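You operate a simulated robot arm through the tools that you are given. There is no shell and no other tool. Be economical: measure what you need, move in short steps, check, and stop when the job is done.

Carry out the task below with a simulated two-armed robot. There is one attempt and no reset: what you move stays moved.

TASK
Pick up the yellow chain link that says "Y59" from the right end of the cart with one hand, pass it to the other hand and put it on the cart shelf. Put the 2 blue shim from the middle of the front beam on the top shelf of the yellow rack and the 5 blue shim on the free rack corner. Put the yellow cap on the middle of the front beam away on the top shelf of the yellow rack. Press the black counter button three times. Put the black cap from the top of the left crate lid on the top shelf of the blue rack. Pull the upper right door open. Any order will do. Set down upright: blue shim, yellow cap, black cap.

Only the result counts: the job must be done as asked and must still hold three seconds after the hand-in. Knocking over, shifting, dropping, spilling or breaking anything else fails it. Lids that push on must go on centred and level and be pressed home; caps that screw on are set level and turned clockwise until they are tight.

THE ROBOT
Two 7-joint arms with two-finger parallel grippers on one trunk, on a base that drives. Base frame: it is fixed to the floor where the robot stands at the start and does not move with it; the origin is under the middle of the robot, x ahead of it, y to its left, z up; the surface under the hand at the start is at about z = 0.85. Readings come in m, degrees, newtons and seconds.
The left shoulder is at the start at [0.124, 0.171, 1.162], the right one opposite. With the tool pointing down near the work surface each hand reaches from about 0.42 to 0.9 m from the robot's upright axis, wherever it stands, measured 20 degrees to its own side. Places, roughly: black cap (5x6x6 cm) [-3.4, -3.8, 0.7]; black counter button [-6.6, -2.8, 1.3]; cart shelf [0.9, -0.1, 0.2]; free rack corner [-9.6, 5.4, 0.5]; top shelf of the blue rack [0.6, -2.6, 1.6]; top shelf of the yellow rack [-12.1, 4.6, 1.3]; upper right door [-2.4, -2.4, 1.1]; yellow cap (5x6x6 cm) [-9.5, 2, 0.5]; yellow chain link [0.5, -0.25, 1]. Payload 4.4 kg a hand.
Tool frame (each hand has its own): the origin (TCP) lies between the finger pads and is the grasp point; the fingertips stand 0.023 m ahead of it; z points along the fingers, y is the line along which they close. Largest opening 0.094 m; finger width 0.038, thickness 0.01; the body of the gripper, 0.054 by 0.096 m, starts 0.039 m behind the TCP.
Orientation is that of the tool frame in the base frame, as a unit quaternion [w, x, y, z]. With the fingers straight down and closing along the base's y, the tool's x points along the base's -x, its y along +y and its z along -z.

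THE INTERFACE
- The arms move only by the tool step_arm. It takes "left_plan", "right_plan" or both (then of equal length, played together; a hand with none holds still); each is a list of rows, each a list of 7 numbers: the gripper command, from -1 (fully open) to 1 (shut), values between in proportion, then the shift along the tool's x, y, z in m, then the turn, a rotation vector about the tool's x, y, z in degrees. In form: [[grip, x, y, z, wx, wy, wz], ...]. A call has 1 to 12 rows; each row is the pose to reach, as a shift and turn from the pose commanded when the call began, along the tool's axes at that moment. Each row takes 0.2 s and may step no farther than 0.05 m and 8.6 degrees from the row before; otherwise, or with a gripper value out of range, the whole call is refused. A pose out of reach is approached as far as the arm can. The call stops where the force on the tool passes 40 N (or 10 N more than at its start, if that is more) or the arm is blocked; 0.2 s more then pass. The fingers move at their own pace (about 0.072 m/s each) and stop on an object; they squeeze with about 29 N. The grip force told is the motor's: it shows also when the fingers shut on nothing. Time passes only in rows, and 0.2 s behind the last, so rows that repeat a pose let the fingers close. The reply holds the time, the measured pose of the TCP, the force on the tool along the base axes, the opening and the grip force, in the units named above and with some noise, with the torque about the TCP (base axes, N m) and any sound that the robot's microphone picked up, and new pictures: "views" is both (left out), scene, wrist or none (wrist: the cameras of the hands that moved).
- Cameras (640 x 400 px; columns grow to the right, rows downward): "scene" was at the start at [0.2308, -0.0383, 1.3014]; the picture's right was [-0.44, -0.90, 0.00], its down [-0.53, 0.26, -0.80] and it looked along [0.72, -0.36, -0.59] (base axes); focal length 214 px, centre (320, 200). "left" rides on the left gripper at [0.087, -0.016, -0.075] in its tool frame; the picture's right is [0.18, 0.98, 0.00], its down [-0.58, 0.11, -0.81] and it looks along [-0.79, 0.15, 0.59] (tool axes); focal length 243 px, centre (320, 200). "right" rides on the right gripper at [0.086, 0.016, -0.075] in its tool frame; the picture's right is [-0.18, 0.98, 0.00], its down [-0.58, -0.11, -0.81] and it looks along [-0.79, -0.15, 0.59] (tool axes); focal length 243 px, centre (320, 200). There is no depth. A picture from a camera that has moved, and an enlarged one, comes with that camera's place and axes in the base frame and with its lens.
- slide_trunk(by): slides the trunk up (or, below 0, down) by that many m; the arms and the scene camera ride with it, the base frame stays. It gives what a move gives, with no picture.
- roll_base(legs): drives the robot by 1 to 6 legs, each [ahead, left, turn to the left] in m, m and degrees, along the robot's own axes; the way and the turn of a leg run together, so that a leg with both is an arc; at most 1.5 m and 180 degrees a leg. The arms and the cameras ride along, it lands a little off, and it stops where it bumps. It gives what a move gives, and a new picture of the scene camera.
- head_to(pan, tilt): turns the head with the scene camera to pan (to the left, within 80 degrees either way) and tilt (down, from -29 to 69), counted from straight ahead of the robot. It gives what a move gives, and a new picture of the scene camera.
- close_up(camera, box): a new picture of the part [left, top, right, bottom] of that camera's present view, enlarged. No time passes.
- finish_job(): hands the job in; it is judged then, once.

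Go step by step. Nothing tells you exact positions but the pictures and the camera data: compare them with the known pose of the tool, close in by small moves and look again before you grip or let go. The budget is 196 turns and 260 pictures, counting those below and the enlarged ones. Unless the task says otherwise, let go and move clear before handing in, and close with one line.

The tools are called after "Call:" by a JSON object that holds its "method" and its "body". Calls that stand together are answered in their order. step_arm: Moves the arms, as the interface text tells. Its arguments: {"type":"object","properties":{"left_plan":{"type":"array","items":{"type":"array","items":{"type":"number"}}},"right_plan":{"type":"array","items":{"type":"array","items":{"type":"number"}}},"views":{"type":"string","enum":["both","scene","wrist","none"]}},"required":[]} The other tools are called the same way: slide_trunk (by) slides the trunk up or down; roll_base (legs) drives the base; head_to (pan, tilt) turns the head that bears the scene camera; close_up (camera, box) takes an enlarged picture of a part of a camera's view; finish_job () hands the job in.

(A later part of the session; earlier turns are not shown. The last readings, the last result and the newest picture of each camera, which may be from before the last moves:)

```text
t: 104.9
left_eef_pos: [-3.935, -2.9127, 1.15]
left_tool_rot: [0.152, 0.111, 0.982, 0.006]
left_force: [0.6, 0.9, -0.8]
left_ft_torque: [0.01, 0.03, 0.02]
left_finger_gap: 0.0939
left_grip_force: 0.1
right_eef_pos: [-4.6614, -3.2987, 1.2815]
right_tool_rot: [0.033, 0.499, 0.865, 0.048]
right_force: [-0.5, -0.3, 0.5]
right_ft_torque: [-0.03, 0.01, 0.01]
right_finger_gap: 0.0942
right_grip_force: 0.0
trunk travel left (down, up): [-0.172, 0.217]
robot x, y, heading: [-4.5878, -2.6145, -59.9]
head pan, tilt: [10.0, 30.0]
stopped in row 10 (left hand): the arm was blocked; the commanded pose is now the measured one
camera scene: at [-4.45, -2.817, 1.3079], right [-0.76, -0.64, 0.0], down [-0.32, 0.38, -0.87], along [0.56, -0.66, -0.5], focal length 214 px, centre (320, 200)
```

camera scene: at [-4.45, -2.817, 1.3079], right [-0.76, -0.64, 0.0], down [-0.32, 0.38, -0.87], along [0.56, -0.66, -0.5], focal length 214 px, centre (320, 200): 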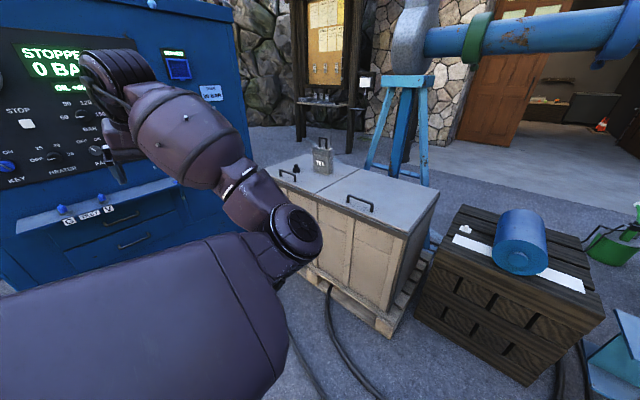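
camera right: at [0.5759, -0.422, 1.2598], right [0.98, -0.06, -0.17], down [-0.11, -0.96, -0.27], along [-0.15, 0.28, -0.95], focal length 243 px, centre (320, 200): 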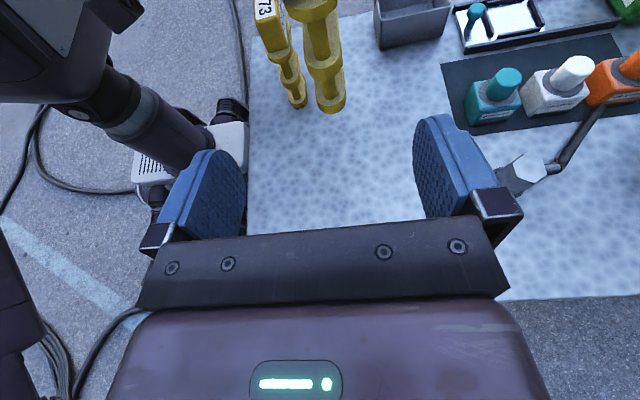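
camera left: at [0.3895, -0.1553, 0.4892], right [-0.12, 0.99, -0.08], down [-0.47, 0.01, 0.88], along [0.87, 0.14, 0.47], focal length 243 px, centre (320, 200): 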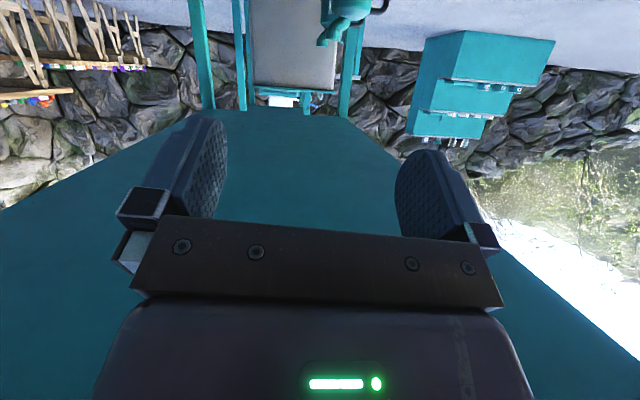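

The left arm will be more useful as the picker here, since it can reach straight down when stretched. I square up to the crate so the cap lies ahead-left.

Call:
{"method": "roll_base", "body": {"legs": [[0, 0, -30], [0.2, 0.45, 0], [0.15, 0.43, 0]]}}

Call:
{"method": "head_to", "body": {"pan": 20, "tilt": 45}}

```text
t: 114.8
left_eef_pos: [-3.2826, -3.5363, 1.1507]
left_tool_rot: [0.151, 0.359, 0.921, -0.032]
left_force: [0.1, 0.8, -0.6]
left_ft_torque: [-0.04, -0.05, -0.03]
left_finger_gap: 0.094
left_grip_force: 0.1
right_eef_pos: [-4.1046, -3.5124, 1.2808]
right_tool_rot: [0.045, 0.703, 0.709, 0.039]
right_force: [-0.2, 0.4, 0.3]
right_ft_torque: [-0.01, 0.0, 0.03]
right_finger_gap: 0.0941
right_grip_force: 0.0
trunk travel left (down, up): [-0.172, 0.217]
robot x, y, heading: [-3.6977, -2.9562, -89.7]
head pan, tilt: [10.0, 30.0]
camera scene: at [-3.6831, -3.1981, 1.3079], right [-0.98, -0.18, 0.0], down [-0.09, 0.49, -0.87], along [0.16, -0.85, -0.5], focal length 214 px, centre (320, 200)
```

scene: 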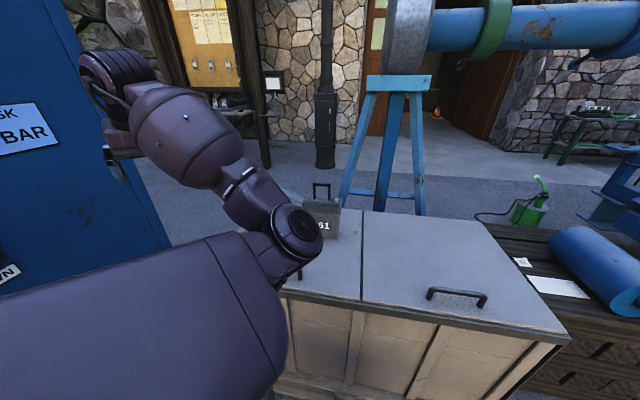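

```text
t: 115.6
left_eef_pos: [-3.2823, -3.5358, 1.1508]
left_tool_rot: [0.151, 0.358, 0.921, -0.033]
left_force: [-0.2, 0.6, 0.6]
left_ft_torque: [-0.01, 0.0, 0.0]
left_finger_gap: 0.0937
left_grip_force: 0.1
right_eef_pos: [-4.1062, -3.5122, 1.2806]
right_tool_rot: [0.045, 0.703, 0.709, 0.038]
right_force: [0.3, 0.2, -0.2]
right_ft_torque: [0.02, 0.0, 0.01]
right_finger_gap: 0.0943
right_grip_force: 0.0
trunk travel left (down, up): [-0.172, 0.217]
robot x, y, heading: [-3.6983, -2.9526, -89.8]
head pan, tilt: [20.0, 45.0]
camera scene: at [-3.6713, -3.1854, 1.2853], right [-0.94, -0.35, 0.0], down [-0.25, 0.66, -0.71], along [0.25, -0.66, -0.71], focal length 214 px, centre (320, 200)
```

scene: 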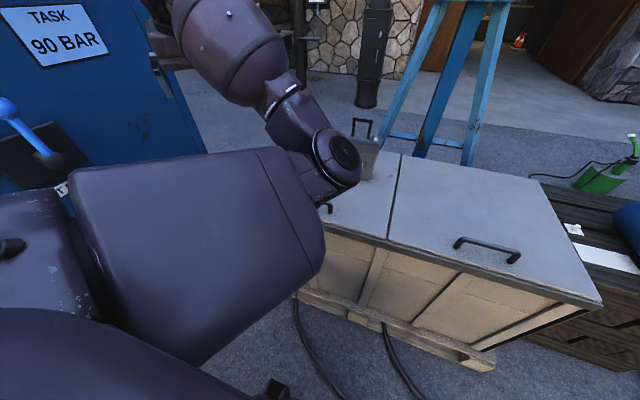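

Call:
{"method": "close_up", "body": {"camera": "left", "box": [0, 0, 640, 400]}}

```text
1.00 times, centred on (320, 200) of left (not enlarged: the box is as wide or as high as the picture)
camera zoom: at [-3.3734, -3.4796, 1.1946], right [0.53, 0.85, -0.01], down [0.27, -0.16, 0.95], along [0.8, -0.5, -0.32], focal length 243 px, centre (320, 200)
```

zoom: 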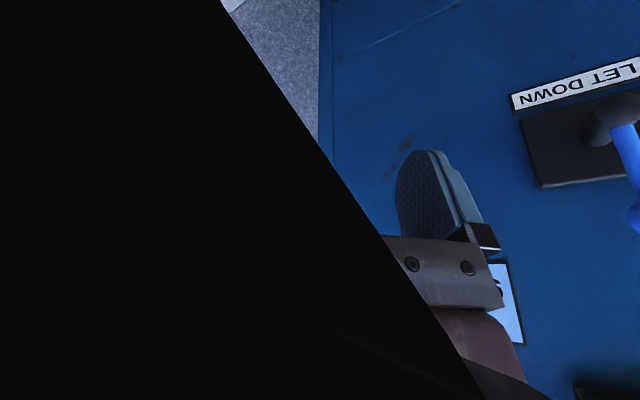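

The left wrist is folded against its forearm. Stretching it out over the crate will free it, so I extend and turn it fingers-down above the cap area.

Call:
{"method": "step_arm", "body": {"left_plan": [[-1, -0.012, -0.036, 0.007, 0, 0, 0], [-1, -0.024, -0.073, 0.014, 0, 0, 0], [-1, -0.037, -0.109, 0.02, 1.2, 1.9, 5.9], [-1, -0.049, -0.145, 0.03, 2.5, 3.9, 11.8], [-1, -0.061, -0.181, 0.045, 3.7, 5.8, 17.7], [-1, -0.073, -0.218, 0.06, 5, 7.7, 23.6], [-1, -0.085, -0.254, 0.075, 6.2, 9.6, 29.5], [-1, -0.085, -0.254, 0.09, 7.4, 11.6, 35.4], [-1, -0.085, -0.254, 0.105, 8.7, 13.5, 41.3], [-1, -0.085, -0.254, 0.1195, 9.9, 15.4, 47.2]], "views": "both"}}

```text
t: 117.8
left_eef_pos: [-3.3644, -3.7984, 1.0486]
left_tool_rot: [-0.001, 0.709, 0.705, -0.001]
left_force: [0.6, 0.6, 0.9]
left_ft_torque: [-0.01, 0.01, 0.02]
left_finger_gap: 0.094
left_grip_force: 0.1
right_eef_pos: [-4.1046, -3.512, 1.2801]
right_tool_rot: [0.045, 0.703, 0.709, 0.037]
right_force: [0.0, -1.3, 0.7]
right_ft_torque: [0.02, 0.03, -0.01]
right_finger_gap: 0.094
right_grip_force: 0.1
trunk travel left (down, up): [-0.172, 0.217]
robot x, y, heading: [-3.6991, -2.9547, -89.6]
head pan, tilt: [20.0, 45.0]
camera scene: at [-3.671, -3.1855, 1.2852], right [-0.94, -0.35, 0.0], down [-0.25, 0.66, -0.71], along [0.25, -0.66, -0.71], focal length 214 px, centre (320, 200)
camera left: at [-3.3799, -3.7128, 1.1233], right [0.98, 0.18, 0.0], down [0.11, -0.58, 0.81], along [0.14, -0.79, -0.59], focal length 243 px, centre (320, 200)
```

scene: 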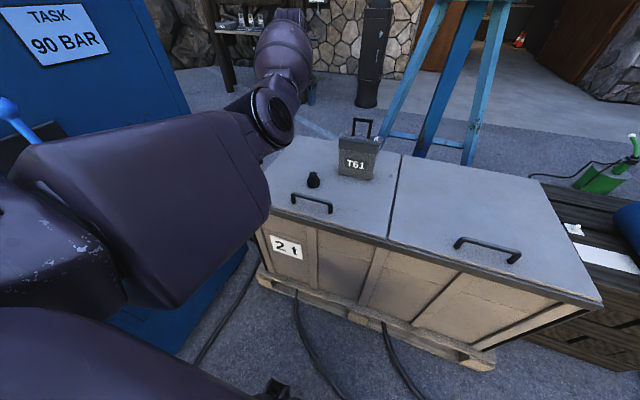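
left: 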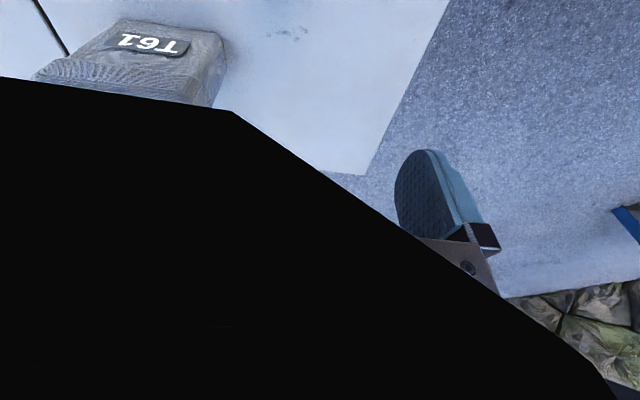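

Call:
{"method": "close_up", "body": {"camera": "scene", "box": [260, 140, 400, 228]}}

```text
4.55 times, centred on (330, 184) of scene
camera zoom: at [-3.671, -3.1855, 1.2852], right [-0.94, -0.35, 0.0], down [-0.25, 0.66, -0.71], along [0.25, -0.66, -0.71], focal length 975 px, centre (274, 273)
```

zoom: 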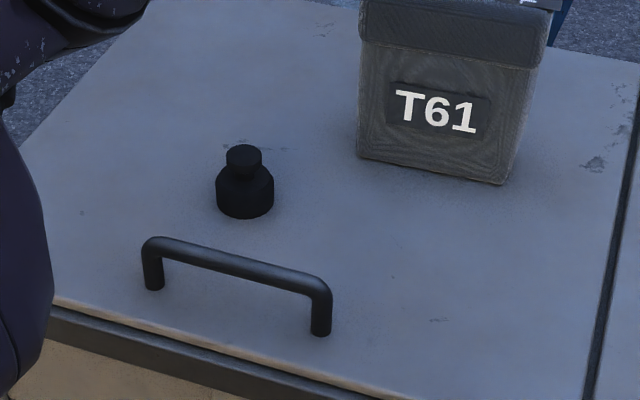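

The cap (5.2 cm base with a small knob) stands at about [-3.413, -3.797], with the handle 12 cm in front of it. I centre the left hand over it and come down partway.

Call:
{"method": "step_arm", "body": {"left_plan": [[-1, 0.002, -0.025, 0.02, 0, 0, 0], [-1, 0.003, -0.049, 0.05, 0, 0, 0], [-1, 0.003, -0.049, 0.095, 0, 0, 0], [-1, 0.003, -0.049, 0.14, 0, 0, 0], [-1, 0.003, -0.049, 0.185, 0, 0, 0]], "views": "scene"}}

Call:
{"method": "close_up", "body": {"camera": "scene", "box": [240, 100, 400, 200]}}

```text
t: 119.0
left_eef_pos: [-3.4131, -3.7969, 0.867]
left_tool_rot: [0.0, 0.708, 0.706, -0.001]
left_force: [0.8, 0.4, 0.6]
left_ft_torque: [-0.01, -0.04, 0.02]
left_finger_gap: 0.094
left_grip_force: 0.1
right_eef_pos: [-4.1054, -3.5126, 1.2795]
right_tool_rot: [0.044, 0.703, 0.709, 0.038]
right_force: [0.1, -0.1, -0.5]
right_ft_torque: [0.02, 0.02, -0.01]
right_finger_gap: 0.0939
right_grip_force: 0.1
trunk travel left (down, up): [-0.172, 0.217]
robot x, y, heading: [-3.6996, -2.9518, -89.7]
head pan, tilt: [20.0, 45.0]
camera scene: at [-3.6709, -3.1861, 1.285], right [-0.94, -0.35, 0.0], down [-0.25, 0.66, -0.71], along [0.25, -0.66, -0.71], focal length 214 px, centre (320, 200)
```

scene: 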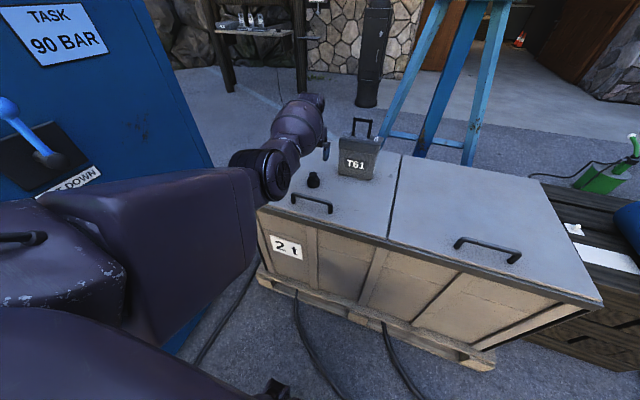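

```text
4.00 times, centred on (320, 150) of scene
camera zoom: at [-3.6709, -3.1861, 1.285], right [-0.94, -0.35, 0.0], down [-0.25, 0.66, -0.71], along [0.25, -0.66, -0.71], focal length 858 px, centre (320, 400)
```

zoom: 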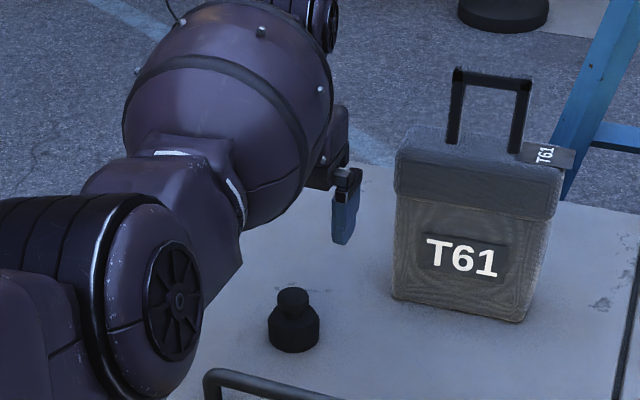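

The visible finger is where expected, and the cap lies beneath the hand. I descend to about z = 0.735 and look before closing.

Call:
{"method": "step_arm", "body": {"left_plan": [[-1, 0, 0, 0.04, 0, 0, 0], [-1, 0, 0, 0.08, 0, 0, 0], [-1, 0, 0, 0.11, 0, 0, 0], [-1, 0, 0, 0.13, 0, 0, 0]], "views": "scene"}}

Call:
{"method": "close_up", "body": {"camera": "scene", "box": [260, 130, 400, 218]}}

Call:
{"method": "close_up", "body": {"camera": "left", "box": [0, 0, 640, 400]}}

```text
t: 120.0
left_eef_pos: [-3.4164, -3.7765, 0.7495]
left_tool_rot: [0.001, 0.709, 0.706, -0.001]
left_force: [1.1, 0.5, 7.3]
left_ft_torque: [0.17, -0.37, 0.06]
left_finger_gap: 0.0939
left_grip_force: 0.0
left hand out of reach, approached as far as the arm can: row 2, 3, 4
right_eef_pos: [-4.1053, -3.5116, 1.2814]
right_tool_rot: [0.046, 0.703, 0.709, 0.038]
right_force: [-0.1, 0.1, 0.6]
right_ft_torque: [0.01, -0.03, 0.04]
right_finger_gap: 0.0938
right_grip_force: 0.1
trunk travel left (down, up): [-0.172, 0.217]
robot x, y, heading: [-3.7003, -2.952, -89.6]
head pan, tilt: [20.0, 45.0]
camera scene: at [-3.6715, -3.1842, 1.2857], right [-0.94, -0.35, 0.0], down [-0.25, 0.66, -0.71], along [0.25, -0.66, -0.71], focal length 214 px, centre (320, 200)
```

scene: 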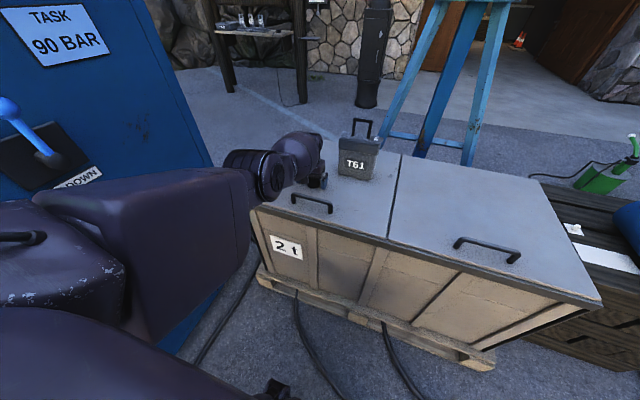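

```text
4.55 times, centred on (330, 174) of scene
camera zoom: at [-3.6715, -3.1842, 1.2857], right [-0.94, -0.35, 0.0], down [-0.25, 0.66, -0.71], along [0.25, -0.66, -0.71], focal length 975 px, centre (274, 318)
```

zoom: 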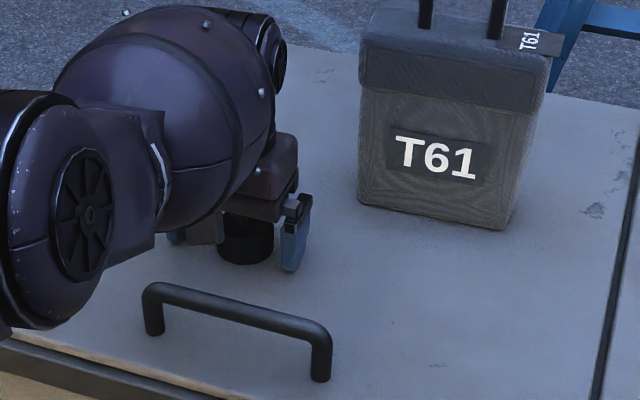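

```text
1.00 times, centred on (320, 200) of left (not enlarged: the box is as wide or as high as the picture)
camera zoom: at [-3.4316, -3.6907, 0.823], right [0.98, 0.18, 0.0], down [0.11, -0.58, 0.81], along [0.15, -0.8, -0.59], focal length 243 px, centre (320, 200)
```

zoom: 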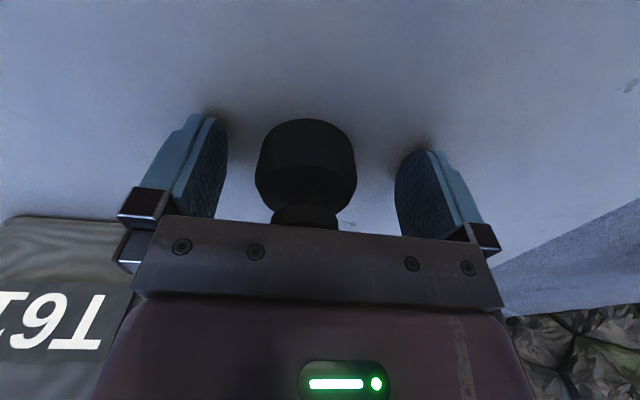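

The left wrist camera now shows the cap centred between the fingers. I close on it.

Call:
{"method": "step_arm", "body": {"left_plan": [[0, 0, -0.003, 0, 0, 0, 0], [0.6, 0, -0.003, 0, 0, 0, 0], [1, 0, -0.003, 0, 0, 0, 0], [1, 0, -0.003, 0, 0, 0, 0]], "views": "wrist"}}

```text
t: 121.0
left_eef_pos: [-3.4177, -3.7772, 0.7489]
left_tool_rot: [0.002, 0.708, 0.706, -0.001]
left_force: [6.0, -0.9, 13.0]
left_ft_torque: [0.22, -0.5, -0.17]
left_finger_gap: 0.0481
left_grip_force: 29.3
right_eef_pos: [-4.1058, -3.5115, 1.281]
right_tool_rot: [0.046, 0.703, 0.709, 0.038]
right_force: [1.1, 1.1, -0.8]
right_ft_torque: [0.05, 0.0, 0.01]
right_finger_gap: 0.0939
right_grip_force: 0.1
trunk travel left (down, up): [-0.172, 0.217]
robot x, y, heading: [-3.7003, -2.9573, -89.5]
head pan, tilt: [20.0, 45.0]
camera left: at [-3.4338, -3.6902, 0.823], right [0.98, 0.18, 0.0], down [0.11, -0.58, 0.81], along [0.15, -0.79, -0.59], focal length 243 px, centre (320, 200)
```

left: 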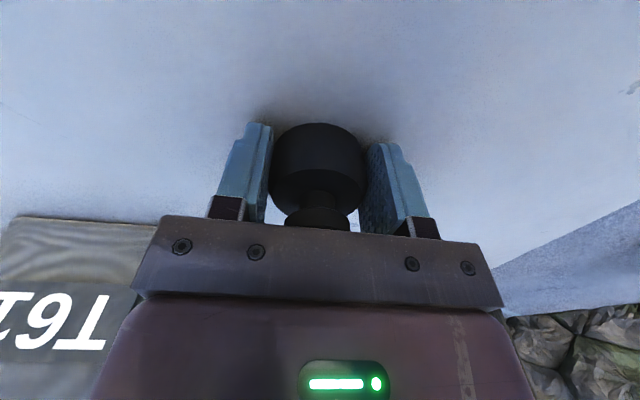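

Call:
{"method": "step_arm", "body": {"left_plan": [[1, 0, 0, -0.04, 0, 0, 0], [1, 0, 0, -0.08, 0, 0, 0], [1, 0, 0, -0.12, 0, 0, 0], [1, 0, 0, -0.16, 0, 0, 0], [1, 0, 0, -0.2, 0, 0, 0], [1, 0, 0, -0.24, 0, 0, 0], [1, 0, 0, -0.28, 0, 0, 0], [1, 0, 0, -0.32, 0, 0, 0]], "views": "both"}}

```text
t: 122.8
left_eef_pos: [-3.4171, -3.7766, 1.0724]
left_tool_rot: [-0.001, 0.708, 0.706, -0.001]
left_force: [0.4, -0.1, -0.5]
left_ft_torque: [0.01, 0.03, 0.0]
left_finger_gap: 0.0479
left_grip_force: 28.9
right_eef_pos: [-4.106, -3.511, 1.2808]
right_tool_rot: [0.046, 0.703, 0.709, 0.038]
right_force: [-0.1, 0.6, -0.1]
right_ft_torque: [0.01, 0.01, -0.03]
right_finger_gap: 0.0939
right_grip_force: 0.1
trunk travel left (down, up): [-0.172, 0.217]
robot x, y, heading: [-3.6981, -2.9534, -89.8]
head pan, tilt: [20.0, 45.0]
camera scene: at [-3.6713, -3.1842, 1.2856], right [-0.94, -0.35, 0.0], down [-0.25, 0.66, -0.71], along [0.25, -0.66, -0.71], focal length 214 px, centre (320, 200)
camera left: at [-3.4328, -3.6902, 1.1446], right [0.98, 0.18, 0.0], down [0.11, -0.58, 0.81], along [0.15, -0.79, -0.59], focal length 243 px, centre (320, 200)
```

scene: 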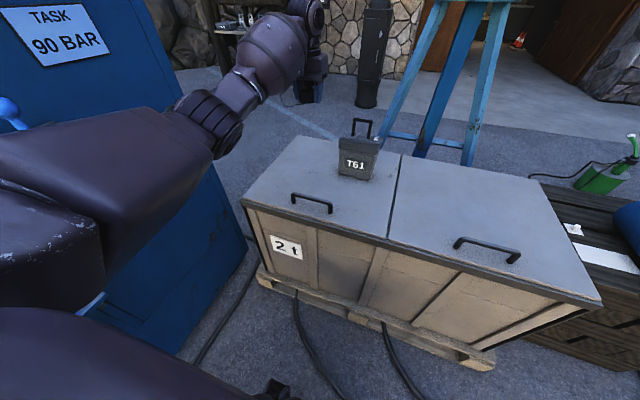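
left: 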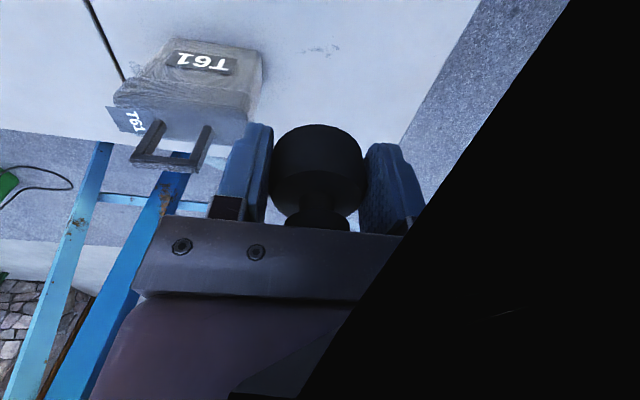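

The cap is firmly held. I back out the way I came, round the post, and turn towards the blue rack.

Call:
{"method": "roll_base", "body": {"legs": [[-0.25, 0, 0], [0, -0.85, 0], [-1.0, 0, 0], [-1.0, 0, 0], [0, 0, 82]]}}

```text
t: 144.9
left_eef_pos: [-3.6944, -0.5783, 1.0692]
left_tool_rot: [0.0, 0.091, 0.996, 0.0]
left_force: [0.6, 0.7, -0.5]
left_ft_torque: [0.0, 0.02, 0.02]
left_finger_gap: 0.0477
left_grip_force: 29.2
right_eef_pos: [-4.0763, -1.209, 1.2801]
right_tool_rot: [0.01, 0.085, 0.995, 0.059]
right_force: [-0.6, -0.1, -0.4]
right_ft_torque: [-0.04, 0.0, -0.01]
right_finger_gap: 0.0941
right_grip_force: 0.0
trunk travel left (down, up): [-0.172, 0.217]
robot x, y, heading: [-4.5575, -0.7137, -9.9]
head pan, tilt: [20.0, 45.0]
camera scene: at [-4.3217, -0.7233, 1.2852], right [0.18, -0.98, 0.0], down [-0.7, -0.13, -0.71], along [0.7, 0.13, -0.71], focal length 214 px, centre (320, 200)
```

scene: 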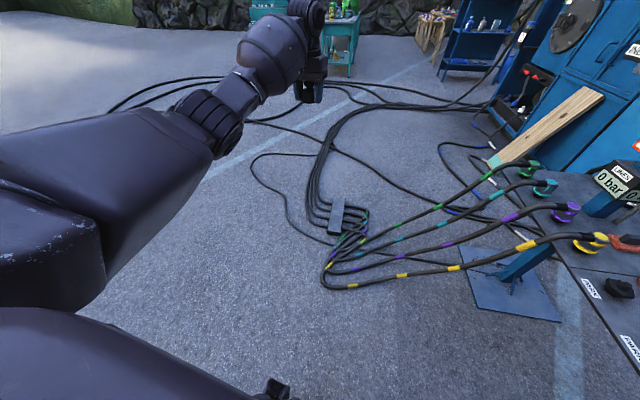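

Call:
{"method": "roll_base", "body": {"legs": [[0, 0.45, 0], [1.5, 0, 0], [1.5, 0, 0], [1.0, 0, 0], [0, 0, -40]]}}

Call:
{"method": "head_to", "body": {"pan": 0, "tilt": 10}}

```text
t: 170.2
left_eef_pos: [0.244, -1.2483, 1.0681]
left_tool_rot: [-0.001, 0.414, 0.91, -0.001]
left_force: [-0.1, 0.2, -0.7]
left_ft_torque: [0.01, 0.01, 0.01]
left_finger_gap: 0.0476
left_grip_force: 29.4
right_eef_pos: [-0.4477, -1.5039, 1.2809]
right_tool_rot: [0.03, 0.407, 0.911, 0.053]
right_force: [-0.1, -0.4, 0.2]
right_ft_torque: [-0.01, -0.02, 0.0]
right_finger_gap: 0.0941
right_grip_force: 0.0
trunk travel left (down, up): [-0.172, 0.217]
robot x, y, heading: [-0.5142, -0.8183, -48.3]
head pan, tilt: [20.0, 45.0]
camera scene: at [-0.3377, -0.9711, 1.2852], right [-0.47, -0.88, 0.0], down [-0.62, 0.33, -0.71], along [0.62, -0.33, -0.71], focal length 214 px, centre (320, 200)
```

scene: 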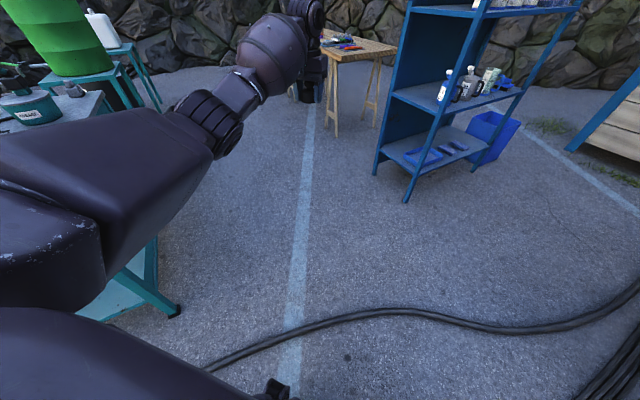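

```text
t: 171.2
left_eef_pos: [0.245, -1.2467, 1.0689]
left_tool_rot: [0.0, 0.413, 0.911, -0.001]
left_force: [0.1, -0.2, -0.4]
left_ft_torque: [-0.01, -0.02, -0.01]
left_finger_gap: 0.0481
left_grip_force: 29.3
right_eef_pos: [-0.4465, -1.5038, 1.2801]
right_tool_rot: [0.028, 0.407, 0.911, 0.052]
right_force: [-0.5, 0.3, -0.2]
right_ft_torque: [-0.01, -0.04, 0.02]
right_finger_gap: 0.094
right_grip_force: 0.0
trunk travel left (down, up): [-0.172, 0.217]
robot x, y, heading: [-0.5129, -0.8148, -48.3]
head pan, tilt: [0.0, 10.0]
camera scene: at [-0.347, -1.0017, 1.3401], right [-0.75, -0.67, 0.0], down [-0.12, 0.13, -0.98], along [0.66, -0.73, -0.17], focal length 214 px, centre (320, 200)
```

scene: 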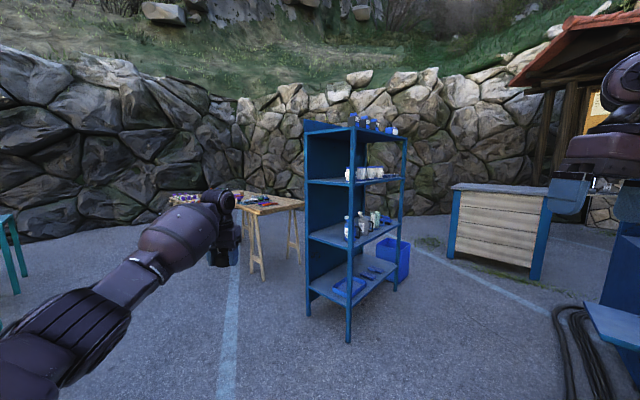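

Call:
{"method": "close_up", "body": {"camera": "scene", "box": [290, 95, 430, 183]}}

```text
4.55 times, centred on (360, 139) of scene
camera zoom: at [-0.347, -1.0017, 1.3401], right [-0.75, -0.67, 0.0], down [-0.12, 0.13, -0.98], along [0.66, -0.73, -0.17], focal length 975 px, centre (138, 477)
```

zoom: 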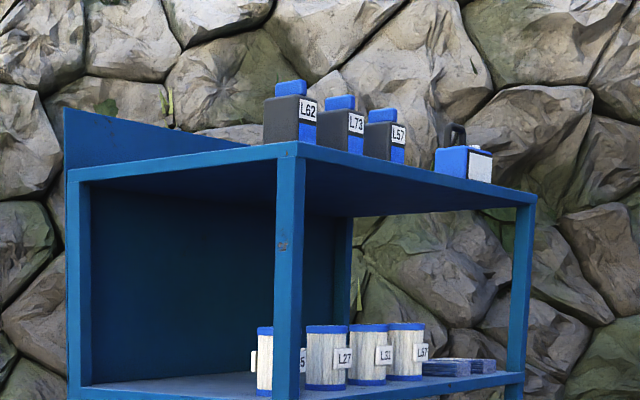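

The rack opens towards -x and holds three lamps and a box along its front; the left (north) end looks free. I raise the trunk and test whether the left arm can lift the cap high enough with fingers down.

Call:
{"method": "slide_trunk", "body": {"by": 0.21}}

Call:
{"method": "step_arm", "body": {"left_plan": [[1, 0, 0, -0.04, 0, 0, 0], [1, 0, 0, -0.08, 0, 0, 0], [1, 0, 0, -0.12, 0, 0, 0], [1, 0, 0, -0.16, 0, 0, 0], [1, 0, 0, -0.2, 0, 0, 0], [1, 0, 0, -0.24, 0, 0, 0], [1, 0, 0, -0.28, 0, 0, 0], [1, 0, 0, -0.32, 0, 0, 0], [1, 0, 0, -0.36, 0, 0, 0]], "views": "scene"}}

```text
t: 173.5
left_eef_pos: [0.2233, -1.2245, 1.3882]
left_tool_rot: [0.064, 0.412, 0.908, -0.029]
left_force: [0.2, -0.4, -0.5]
left_ft_torque: [-0.01, -0.04, -0.02]
left_finger_gap: 0.0476
left_grip_force: 29.0
right_eef_pos: [-0.4469, -1.5044, 1.4892]
right_tool_rot: [0.029, 0.407, 0.911, 0.051]
right_force: [1.4, 0.5, 0.0]
right_ft_torque: [0.03, 0.01, -0.06]
right_finger_gap: 0.0941
right_grip_force: 0.0
trunk travel left (down, up): [-0.382, 0.007]
robot x, y, heading: [-0.5159, -0.8167, -47.9]
head pan, tilt: [0.0, 10.0]
```

```text
t: 175.5
left_eef_pos: [0.1582, -1.1481, 1.6378]
left_tool_rot: [0.068, 0.413, 0.908, -0.029]
left_force: [-0.5, 0.3, -0.8]
left_ft_torque: [0.0, 0.0, 0.01]
left_finger_gap: 0.0475
left_grip_force: 29.4
left hand out of reach, approached as far as the arm can: row 2, 3, 4, 5, 6, 7, 8, 9
right_eef_pos: [-0.4491, -1.5023, 1.4911]
right_tool_rot: [0.029, 0.406, 0.912, 0.051]
right_force: [0.0, 0.6, 0.6]
right_ft_torque: [0.01, -0.03, 0.01]
right_finger_gap: 0.0938
right_grip_force: 0.0
trunk travel left (down, up): [-0.382, 0.007]
robot x, y, heading: [-0.512, -0.8164, -48.0]
head pan, tilt: [0.0, 10.0]
camera scene: at [-0.4147, -0.9273, 1.5609], right [-0.75, -0.67, 0.0], down [-0.11, 0.13, -0.98], along [0.66, -0.73, -0.17], focal length 214 px, centre (320, 200)
```

scene: 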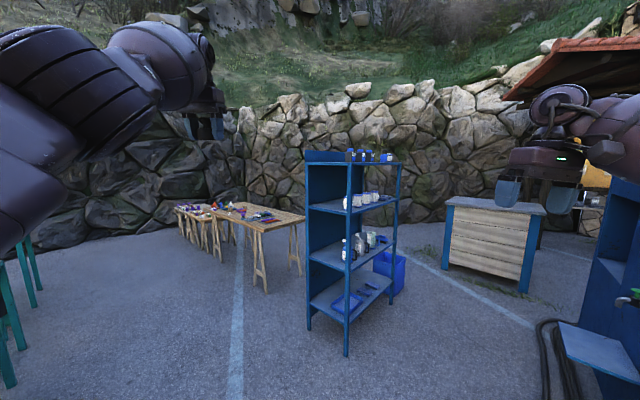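

The left hand reaches z ≈ 1.64. I level it, pull in slightly, and drive to the rack's north end.

Call:
{"method": "step_arm", "body": {"left_plan": [[1, 0.035, 0, 0.017, 0, 2.1, -0.2], [1, 0.07, -0.001, 0.035, 0, 4.2, -0.4], [1, 0.105, -0.001, 0.052, 0, 6.4, -0.7], [1, 0.139, -0.002, 0.07, 0.1, 8.5, -0.9]], "views": "none"}}

Call:
{"method": "roll_base", "body": {"legs": [[0, 0, -42], [0.62, 0, 0], [0, 0.88, 0]]}}

Call:
{"method": "head_to", "body": {"pan": 10, "tilt": 15}}

```text
t: 176.5
left_eef_pos: [0.1647, -1.1551, 1.5867]
left_tool_rot: [-0.007, 0.422, 0.906, -0.029]
left_force: [4.1, 2.3, -1.4]
left_ft_torque: [-0.11, 0.15, 0.0]
left_finger_gap: 0.0475
left_grip_force: 29.3
left hand out of reach, approached as far as the arm can: row 1, 2, 3, 4
right_eef_pos: [-0.4476, -1.5039, 1.4898]
right_tool_rot: [0.029, 0.407, 0.911, 0.052]
right_force: [-0.1, -0.3, 0.4]
right_ft_torque: [0.0, -0.03, 0.01]
right_finger_gap: 0.0941
right_grip_force: 0.1
trunk travel left (down, up): [-0.382, 0.007]
robot x, y, heading: [-0.5152, -0.8168, -48.0]
head pan, tilt: [0.0, 10.0]
```

```text
t: 189.7
left_eef_pos: [0.6937, -2.1146, 1.584]
left_tool_rot: [-0.001, 0.701, 0.714, -0.001]
left_force: [0.8, 0.3, 0.2]
left_ft_torque: [0.0, 0.02, 0.0]
left_finger_gap: 0.0477
left_grip_force: 29.1
right_eef_pos: [-0.0084, -1.976, 1.4898]
right_tool_rot: [0.046, 0.702, 0.71, 0.038]
right_force: [-1.1, 0.0, 0.7]
right_ft_torque: [-0.04, 0.01, -0.04]
right_finger_gap: 0.094
right_grip_force: 0.1
trunk travel left (down, up): [-0.382, 0.007]
robot x, y, heading: [0.3933, -1.4157, -89.3]
head pan, tilt: [0.0, 10.0]
camera scene: at [0.3945, -1.5648, 1.5607], right [-1.0, -0.01, 0.0], down [0.0, 0.17, -0.98], along [0.01, -0.98, -0.17], focal length 214 px, centre (320, 200)
```

scene: 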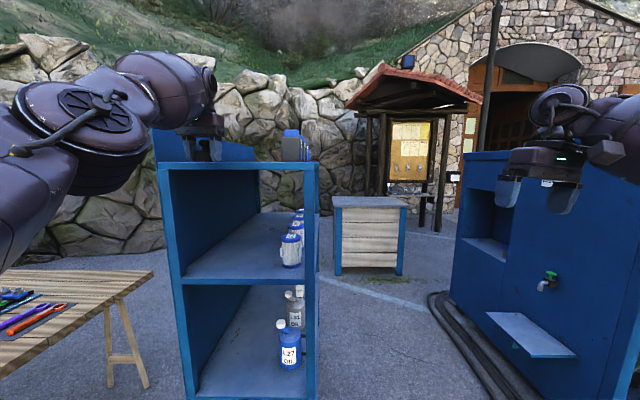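

```text
t: 190.4
left_eef_pos: [0.6932, -2.1147, 1.5835]
left_tool_rot: [-0.001, 0.701, 0.713, 0.0]
left_force: [-0.4, 0.4, -0.3]
left_ft_torque: [0.01, 0.02, 0.01]
left_finger_gap: 0.0476
left_grip_force: 28.4
right_eef_pos: [-0.0083, -1.9764, 1.4896]
right_tool_rot: [0.045, 0.701, 0.711, 0.039]
right_force: [0.3, 0.7, 0.5]
right_ft_torque: [0.0, 0.01, 0.01]
right_finger_gap: 0.0938
right_grip_force: 0.0
trunk travel left (down, up): [-0.382, 0.007]
robot x, y, heading: [0.3905, -1.4164, -89.5]
head pan, tilt: [10.0, 15.0]
camera scene: at [0.4106, -1.5636, 1.5525], right [-0.98, -0.19, 0.0], down [-0.05, 0.25, -0.97], along [0.18, -0.95, -0.26], focal length 214 px, centre (320, 200)
```

scene: 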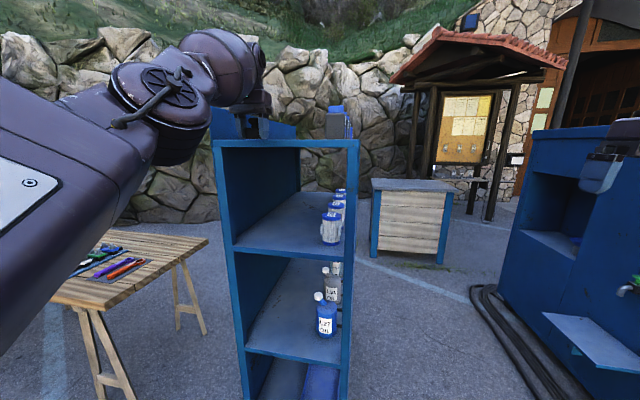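

Call:
{"method": "step_arm", "body": {"left_plan": [[1, 0, 0, -0.02, 0, 0, 0], [1, 0, 0, -0.045, 0, 0, 0], [1, 0, 0, -0.07, 0, 0, 0]], "views": "wrist"}}

```text
t: 191.2
left_eef_pos: [0.6869, -2.0827, 1.6329]
left_tool_rot: [0.0, 0.702, 0.713, -0.001]
left_force: [0.2, 0.5, 0.2]
left_ft_torque: [0.0, -0.01, 0.0]
left_finger_gap: 0.0476
left_grip_force: 29.1
left hand out of reach, approached as far as the arm can: row 1, 2, 3
right_eef_pos: [-0.0093, -1.9744, 1.4894]
right_tool_rot: [0.046, 0.701, 0.71, 0.039]
right_force: [0.0, -0.2, 0.3]
right_ft_torque: [0.02, -0.02, 0.01]
right_finger_gap: 0.094
right_grip_force: 0.0
trunk travel left (down, up): [-0.382, 0.007]
robot x, y, heading: [0.3949, -1.4204, -89.1]
head pan, tilt: [10.0, 15.0]
camera left: at [0.6705, -1.9976, 1.7075], right [0.98, 0.2, 0.0], down [0.12, -0.58, 0.81], along [0.16, -0.79, -0.59], focal length 243 px, centre (320, 200)
```

left: 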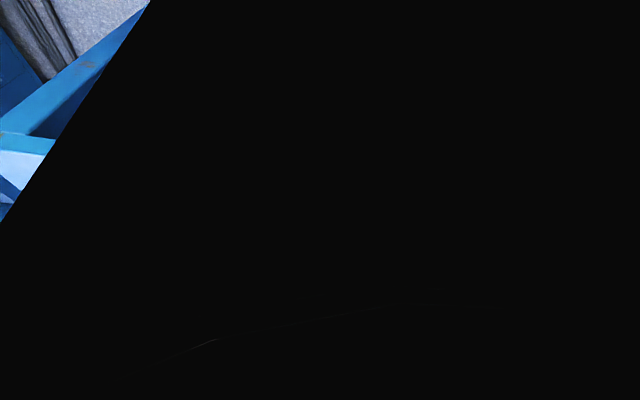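

The wrist camera is blocked by the forearm, but the head view is enough: the first lamp is at x ≈ 0.50 and the area near x = 0.69 is free. I drive forward 0.21 to bring the cap over the shelf.

Call:
{"method": "roll_base", "body": {"legs": [[0.21, 0, 0]]}}

Call:
{"method": "head_to", "body": {"pan": 25, "tilt": 20}}

Call:
{"method": "close_up", "body": {"camera": "scene", "box": [220, 60, 420, 185]}}

```text
t: 192.8
left_eef_pos: [0.6917, -2.292, 1.6331]
left_tool_rot: [0.0, 0.701, 0.713, -0.001]
left_force: [0.2, 0.2, -0.6]
left_ft_torque: [0.02, 0.01, 0.01]
left_finger_gap: 0.0473
left_grip_force: 28.8
right_eef_pos: [-0.0071, -2.1841, 1.4905]
right_tool_rot: [0.046, 0.702, 0.71, 0.038]
right_force: [0.5, 0.3, 0.1]
right_ft_torque: [0.04, 0.0, 0.03]
right_finger_gap: 0.0938
right_grip_force: 0.0
trunk travel left (down, up): [-0.382, 0.007]
robot x, y, heading: [0.3934, -1.6229, -89.0]
head pan, tilt: [10.0, 15.0]
camera scene: at [0.4131, -1.7721, 1.5525], right [-0.98, -0.19, 0.0], down [-0.05, 0.25, -0.97], along [0.18, -0.95, -0.26], focal length 214 px, centre (320, 200)
```

scene: 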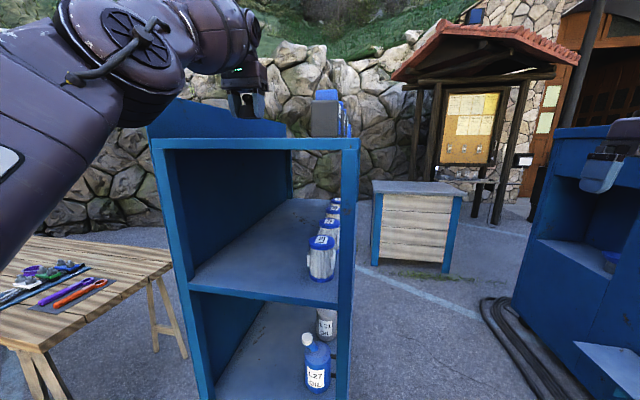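

```text
t: 193.6
left_eef_pos: [0.6919, -2.2919, 1.6333]
left_tool_rot: [0.0, 0.701, 0.713, -0.001]
left_force: [-0.3, 0.4, -0.3]
left_ft_torque: [0.02, 0.0, -0.02]
left_finger_gap: 0.0478
left_grip_force: 29.0
right_eef_pos: [-0.0067, -2.1835, 1.4906]
right_tool_rot: [0.046, 0.701, 0.71, 0.039]
right_force: [0.0, 0.4, 0.8]
right_ft_torque: [-0.02, 0.04, 0.03]
right_finger_gap: 0.0942
right_grip_force: 0.0
trunk travel left (down, up): [-0.382, 0.007]
robot x, y, heading: [0.3981, -1.6243, -89.1]
head pan, tilt: [25.0, 20.0]
camera scene: at [0.4361, -1.764, 1.5444], right [-0.9, -0.43, 0.0], down [-0.15, 0.31, -0.94], along [0.41, -0.85, -0.34], focal length 214 px, centre (320, 200)
```

scene: 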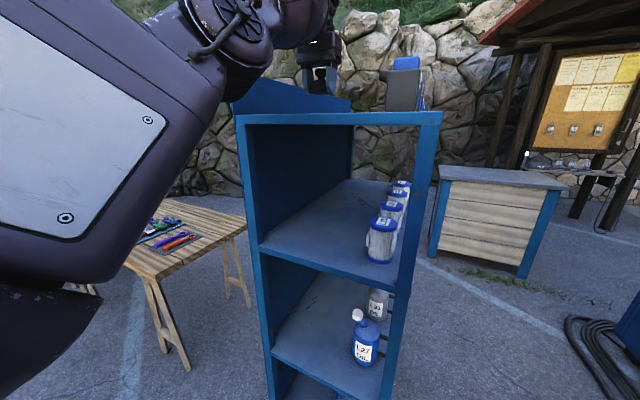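

```text
3.20 times, centred on (320, 122) of scene
camera zoom: at [0.4361, -1.764, 1.5444], right [-0.9, -0.43, 0.0], down [-0.15, 0.31, -0.94], along [0.41, -0.85, -0.34], focal length 686 px, centre (320, 448)
```

zoom: 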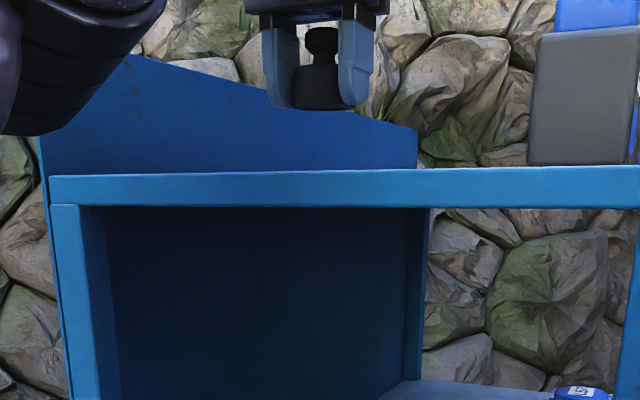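

The cap's bottom is about 5 cm above the shelf. I lower it to just above and check.

Call:
{"method": "step_arm", "body": {"left_plan": [[1, 0.01, 0, 0.025, 0, 0, 0], [1, 0.015, 0, 0.045, 0, 0, 0], [1, 0.015, 0, 0.06, 0, 0, 0]], "views": "none"}}

Call:
{"method": "close_up", "body": {"camera": "scene", "box": [220, 60, 420, 185]}}

```text
t: 194.4
left_eef_pos: [0.6929, -2.2782, 1.5825]
left_tool_rot: [0.006, 0.701, 0.713, -0.009]
left_force: [0.0, 0.4, 5.0]
left_ft_torque: [0.13, -0.13, -0.05]
left_finger_gap: 0.0476
left_grip_force: 28.9
right_eef_pos: [-0.0075, -2.183, 1.4909]
right_tool_rot: [0.046, 0.701, 0.71, 0.039]
right_force: [0.0, 1.1, 0.2]
right_ft_torque: [-0.01, 0.03, 0.01]
right_finger_gap: 0.0937
right_grip_force: 0.2
trunk travel left (down, up): [-0.382, 0.007]
robot x, y, heading: [0.3959, -1.6242, -89.4]
head pan, tilt: [25.0, 20.0]
stopped in row 3 (left hand): the force on the tool passed its limit at 60 N (the readings are from after the stop); the commanded pose is now the measured one
```

```text
3.20 times, centred on (320, 122) of scene
camera zoom: at [0.436, -1.7639, 1.5444], right [-0.9, -0.43, 0.0], down [-0.15, 0.31, -0.94], along [0.41, -0.85, -0.34], focal length 686 px, centre (320, 448)
```

zoom: 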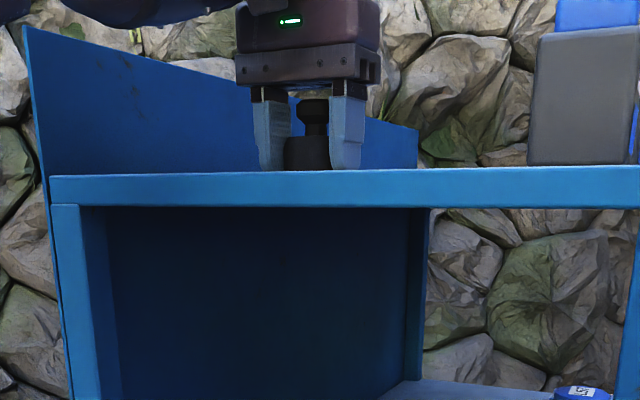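

The cap rests upright on the shelf. I let go and lift straight up.

Call:
{"method": "step_arm", "body": {"left_plan": [[0.3, 0, 0, 0, 0, 0, 0], [-0.5, 0, 0, 0, 0, 0, 0], [-0.6, 0, 0, 0, 0, 0, 0], [-0.6, 0, 0, 0, 0, 0, 0], [-0.6, 0, 0, -0.02, 0, 0, 0], [-0.6, 0.01, 0, -0.05, 0, 0, 0], [-0.6, 0.02, 0, -0.08, 0, 0, 0]], "views": "none"}}

Call:
{"method": "close_up", "body": {"camera": "scene", "box": [220, 60, 420, 185]}}

```text
t: 196.0
left_eef_pos: [0.6895, -2.2535, 1.6636]
left_tool_rot: [0.006, 0.7, 0.714, -0.007]
left_force: [0.2, -0.2, 0.3]
left_ft_torque: [-0.01, 0.0, -0.01]
left_finger_gap: 0.075
left_grip_force: 0.1
right_eef_pos: [-0.0083, -2.1822, 1.4899]
right_tool_rot: [0.046, 0.701, 0.711, 0.038]
right_force: [0.6, 0.5, 0.1]
right_ft_torque: [-0.03, -0.03, -0.01]
right_finger_gap: 0.094
right_grip_force: 0.0
trunk travel left (down, up): [-0.382, 0.007]
robot x, y, heading: [0.3981, -1.6255, -89.3]
head pan, tilt: [25.0, 20.0]
```

```text
3.20 times, centred on (320, 122) of scene
camera zoom: at [0.4349, -1.7625, 1.5446], right [-0.9, -0.43, 0.0], down [-0.15, 0.31, -0.94], along [0.41, -0.85, -0.34], focal length 686 px, centre (320, 448)
```

zoom: 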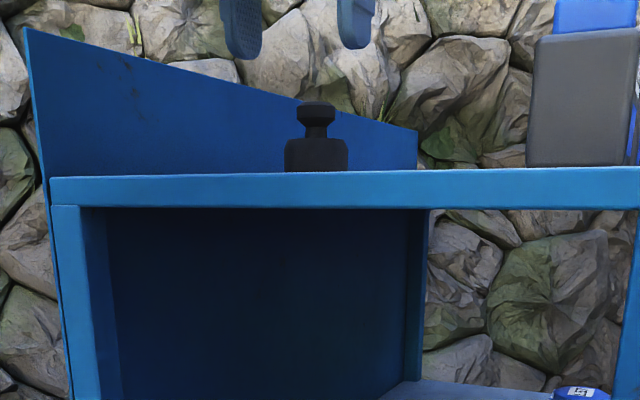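

The black cap stands upright on the blue rack. I back away, lower the trunk and bring the left hand in; its elbow now seems to be high again.

Call:
{"method": "roll_base", "body": {"legs": [[-0.45, 0, 0]]}}

Call:
{"method": "slide_trunk", "body": {"by": -0.2}}

Call:
{"method": "step_arm", "body": {"left_plan": [[-1, 0.02, 0, 0.03, 0, 0, 0], [-1, 0.04, 0, 0.06, 0, 0, 0], [-1, 0.07, 0, 0.09, 0, 0, 0], [-1, 0.1, 0, 0.12, 0, 0, 0], [-1, 0.13, 0, 0.15, 0, 0, 0]], "views": "scene"}}

```text
t: 198.7
left_eef_pos: [0.6824, -1.809, 1.6623]
left_tool_rot: [0.004, 0.703, 0.711, -0.01]
left_force: [-0.1, 0.8, 0.6]
left_ft_torque: [0.0, -0.05, 0.01]
left_finger_gap: 0.0752
left_grip_force: 0.0
right_eef_pos: [-0.013, -1.7329, 1.4901]
right_tool_rot: [0.045, 0.704, 0.708, 0.038]
right_force: [-0.6, -0.5, 0.2]
right_ft_torque: [-0.01, -0.03, 0.0]
right_finger_gap: 0.0941
right_grip_force: 0.0
trunk travel left (down, up): [-0.382, 0.007]
robot x, y, heading: [0.3897, -1.1751, -89.6]
head pan, tilt: [25.0, 20.0]
camera scene: at [0.4313, -1.3156, 1.5444], right [-0.9, -0.43, 0.0], down [-0.15, 0.31, -0.94], along [0.4, -0.85, -0.34], focal length 214 px, centre (320, 200)
```

scene: 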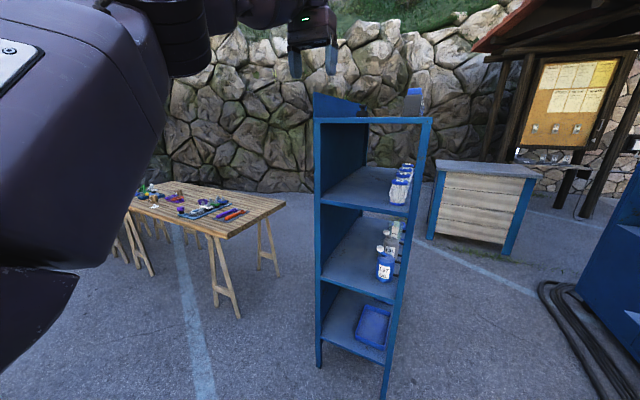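

```text
t: 200.9
left_eef_pos: [0.6833, -1.807, 1.4638]
left_tool_rot: [0.005, 0.703, 0.711, -0.009]
left_force: [0.7, 0.2, 0.0]
left_ft_torque: [0.01, -0.01, -0.02]
left_finger_gap: 0.0753
left_grip_force: 0.2
right_eef_pos: [-0.0145, -1.7305, 1.2915]
right_tool_rot: [0.047, 0.704, 0.708, 0.036]
right_force: [0.6, 0.2, 0.1]
right_ft_torque: [-0.01, -0.02, -0.04]
right_finger_gap: 0.094
right_grip_force: 0.0
trunk travel left (down, up): [-0.182, 0.207]
robot x, y, heading: [0.3891, -1.1768, -89.6]
head pan, tilt: [25.0, 20.0]
```

```text
t: 202.1
left_eef_pos: [0.6834, -1.6777, 1.3096]
left_tool_rot: [0.005, 0.702, 0.712, -0.008]
left_force: [-1.1, 0.5, 0.6]
left_ft_torque: [-0.01, 0.05, 0.0]
left_finger_gap: 0.0943
left_grip_force: 0.1
right_eef_pos: [-0.0127, -1.7317, 1.291]
right_tool_rot: [0.044, 0.703, 0.709, 0.037]
right_force: [0.7, 0.5, 0.6]
right_ft_torque: [0.01, 0.0, 0.02]
right_finger_gap: 0.0938
right_grip_force: 0.1
trunk travel left (down, up): [-0.182, 0.207]
robot x, y, heading: [0.3923, -1.1753, -89.5]
head pan, tilt: [25.0, 20.0]
camera scene: at [0.4326, -1.4039, 1.3354], right [-0.9, -0.43, 0.0], down [-0.15, 0.31, -0.94], along [0.4, -0.85, -0.34], focal length 214 px, centre (320, 200)
```

scene: 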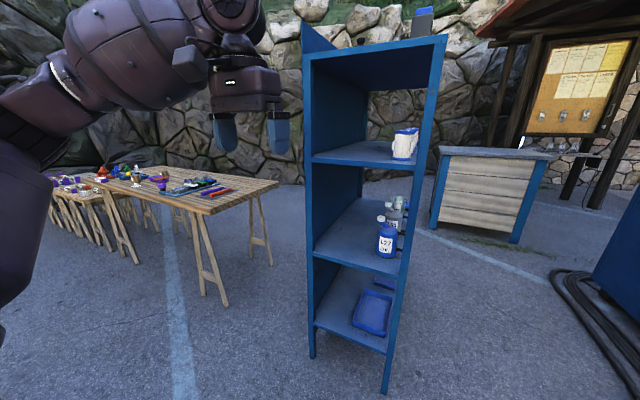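

The left arm is back in a normal pose with the elbow out. Now the cabinet door: I strafe right to stand in front of it.

Call:
{"method": "roll_base", "body": {"legs": [[0, -1.3, 0], [0, -1.2, 0]]}}

Call:
{"method": "head_to", "body": {"pan": 0, "tilt": 15}}

```text
t: 224.2
left_eef_pos: [-1.8401, -1.6555, 1.3105]
left_tool_rot: [0.004, 0.713, 0.701, -0.008]
left_force: [-0.3, 0.6, -1.4]
left_ft_torque: [-0.02, -0.03, -0.02]
left_finger_gap: 0.0939
left_grip_force: 0.0
right_eef_pos: [-2.5379, -1.6879, 1.2893]
right_tool_rot: [0.046, 0.714, 0.697, 0.038]
right_force: [-0.3, 0.3, -0.7]
right_ft_torque: [-0.01, -0.02, 0.01]
right_finger_gap: 0.094
right_grip_force: 0.0
trunk travel left (down, up): [-0.182, 0.207]
robot x, y, heading: [-2.1175, -1.1409, -91.3]
head pan, tilt: [25.0, 20.0]
camera scene: at [-2.0828, -1.3732, 1.3353], right [-0.92, -0.4, 0.0], down [-0.14, 0.31, -0.94], along [0.38, -0.86, -0.34], focal length 214 px, centre (320, 200)
```

scene: 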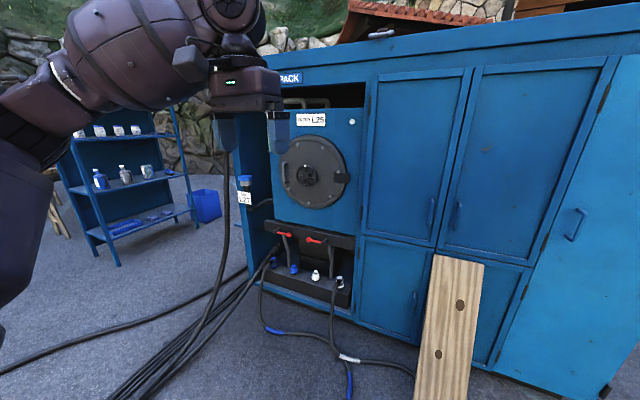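

```text
t: 225.0
left_eef_pos: [-1.8404, -1.6553, 1.3094]
left_tool_rot: [0.004, 0.713, 0.701, -0.008]
left_force: [-0.6, -0.5, 0.0]
left_ft_torque: [0.0, 0.0, 0.0]
left_finger_gap: 0.0941
left_grip_force: 0.0
right_eef_pos: [-2.5385, -1.6886, 1.2902]
right_tool_rot: [0.046, 0.715, 0.697, 0.038]
right_force: [-1.8, 0.3, 0.2]
right_ft_torque: [-0.01, 0.0, 0.02]
right_finger_gap: 0.0941
right_grip_force: 0.0
trunk travel left (down, up): [-0.182, 0.207]
robot x, y, heading: [-2.1157, -1.1456, -91.3]
head pan, tilt: [0.0, 15.0]
camera scene: at [-2.1222, -1.3812, 1.3434], right [-1.0, 0.02, 0.0], down [0.01, 0.26, -0.97], along [-0.02, -0.97, -0.26], focal length 214 px, centre (320, 200)
```

scene: 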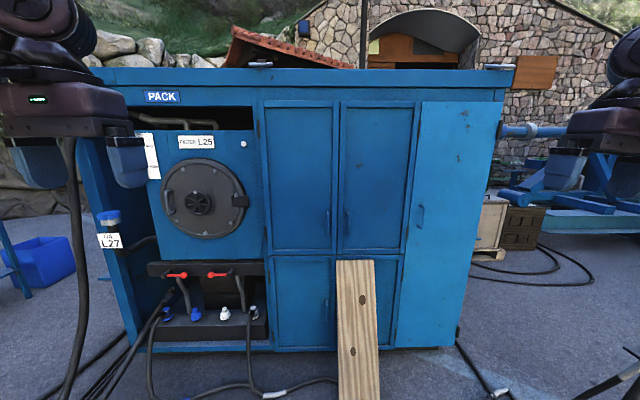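

The target is the upper right of the two small doors, with its handle at the left edge and hinge at the right. I look closely at the handle.

Call:
{"method": "close_up", "body": {"camera": "scene", "box": [300, 160, 460, 260]}}

```text
4.00 times, centred on (380, 210) of scene
camera zoom: at [-2.1222, -1.3812, 1.3434], right [-1.0, 0.02, 0.0], down [0.01, 0.26, -0.97], along [-0.02, -0.97, -0.26], focal length 858 px, centre (80, 160)
```

zoom: 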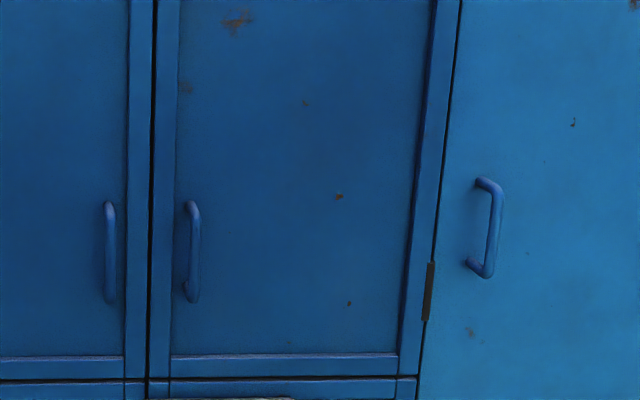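

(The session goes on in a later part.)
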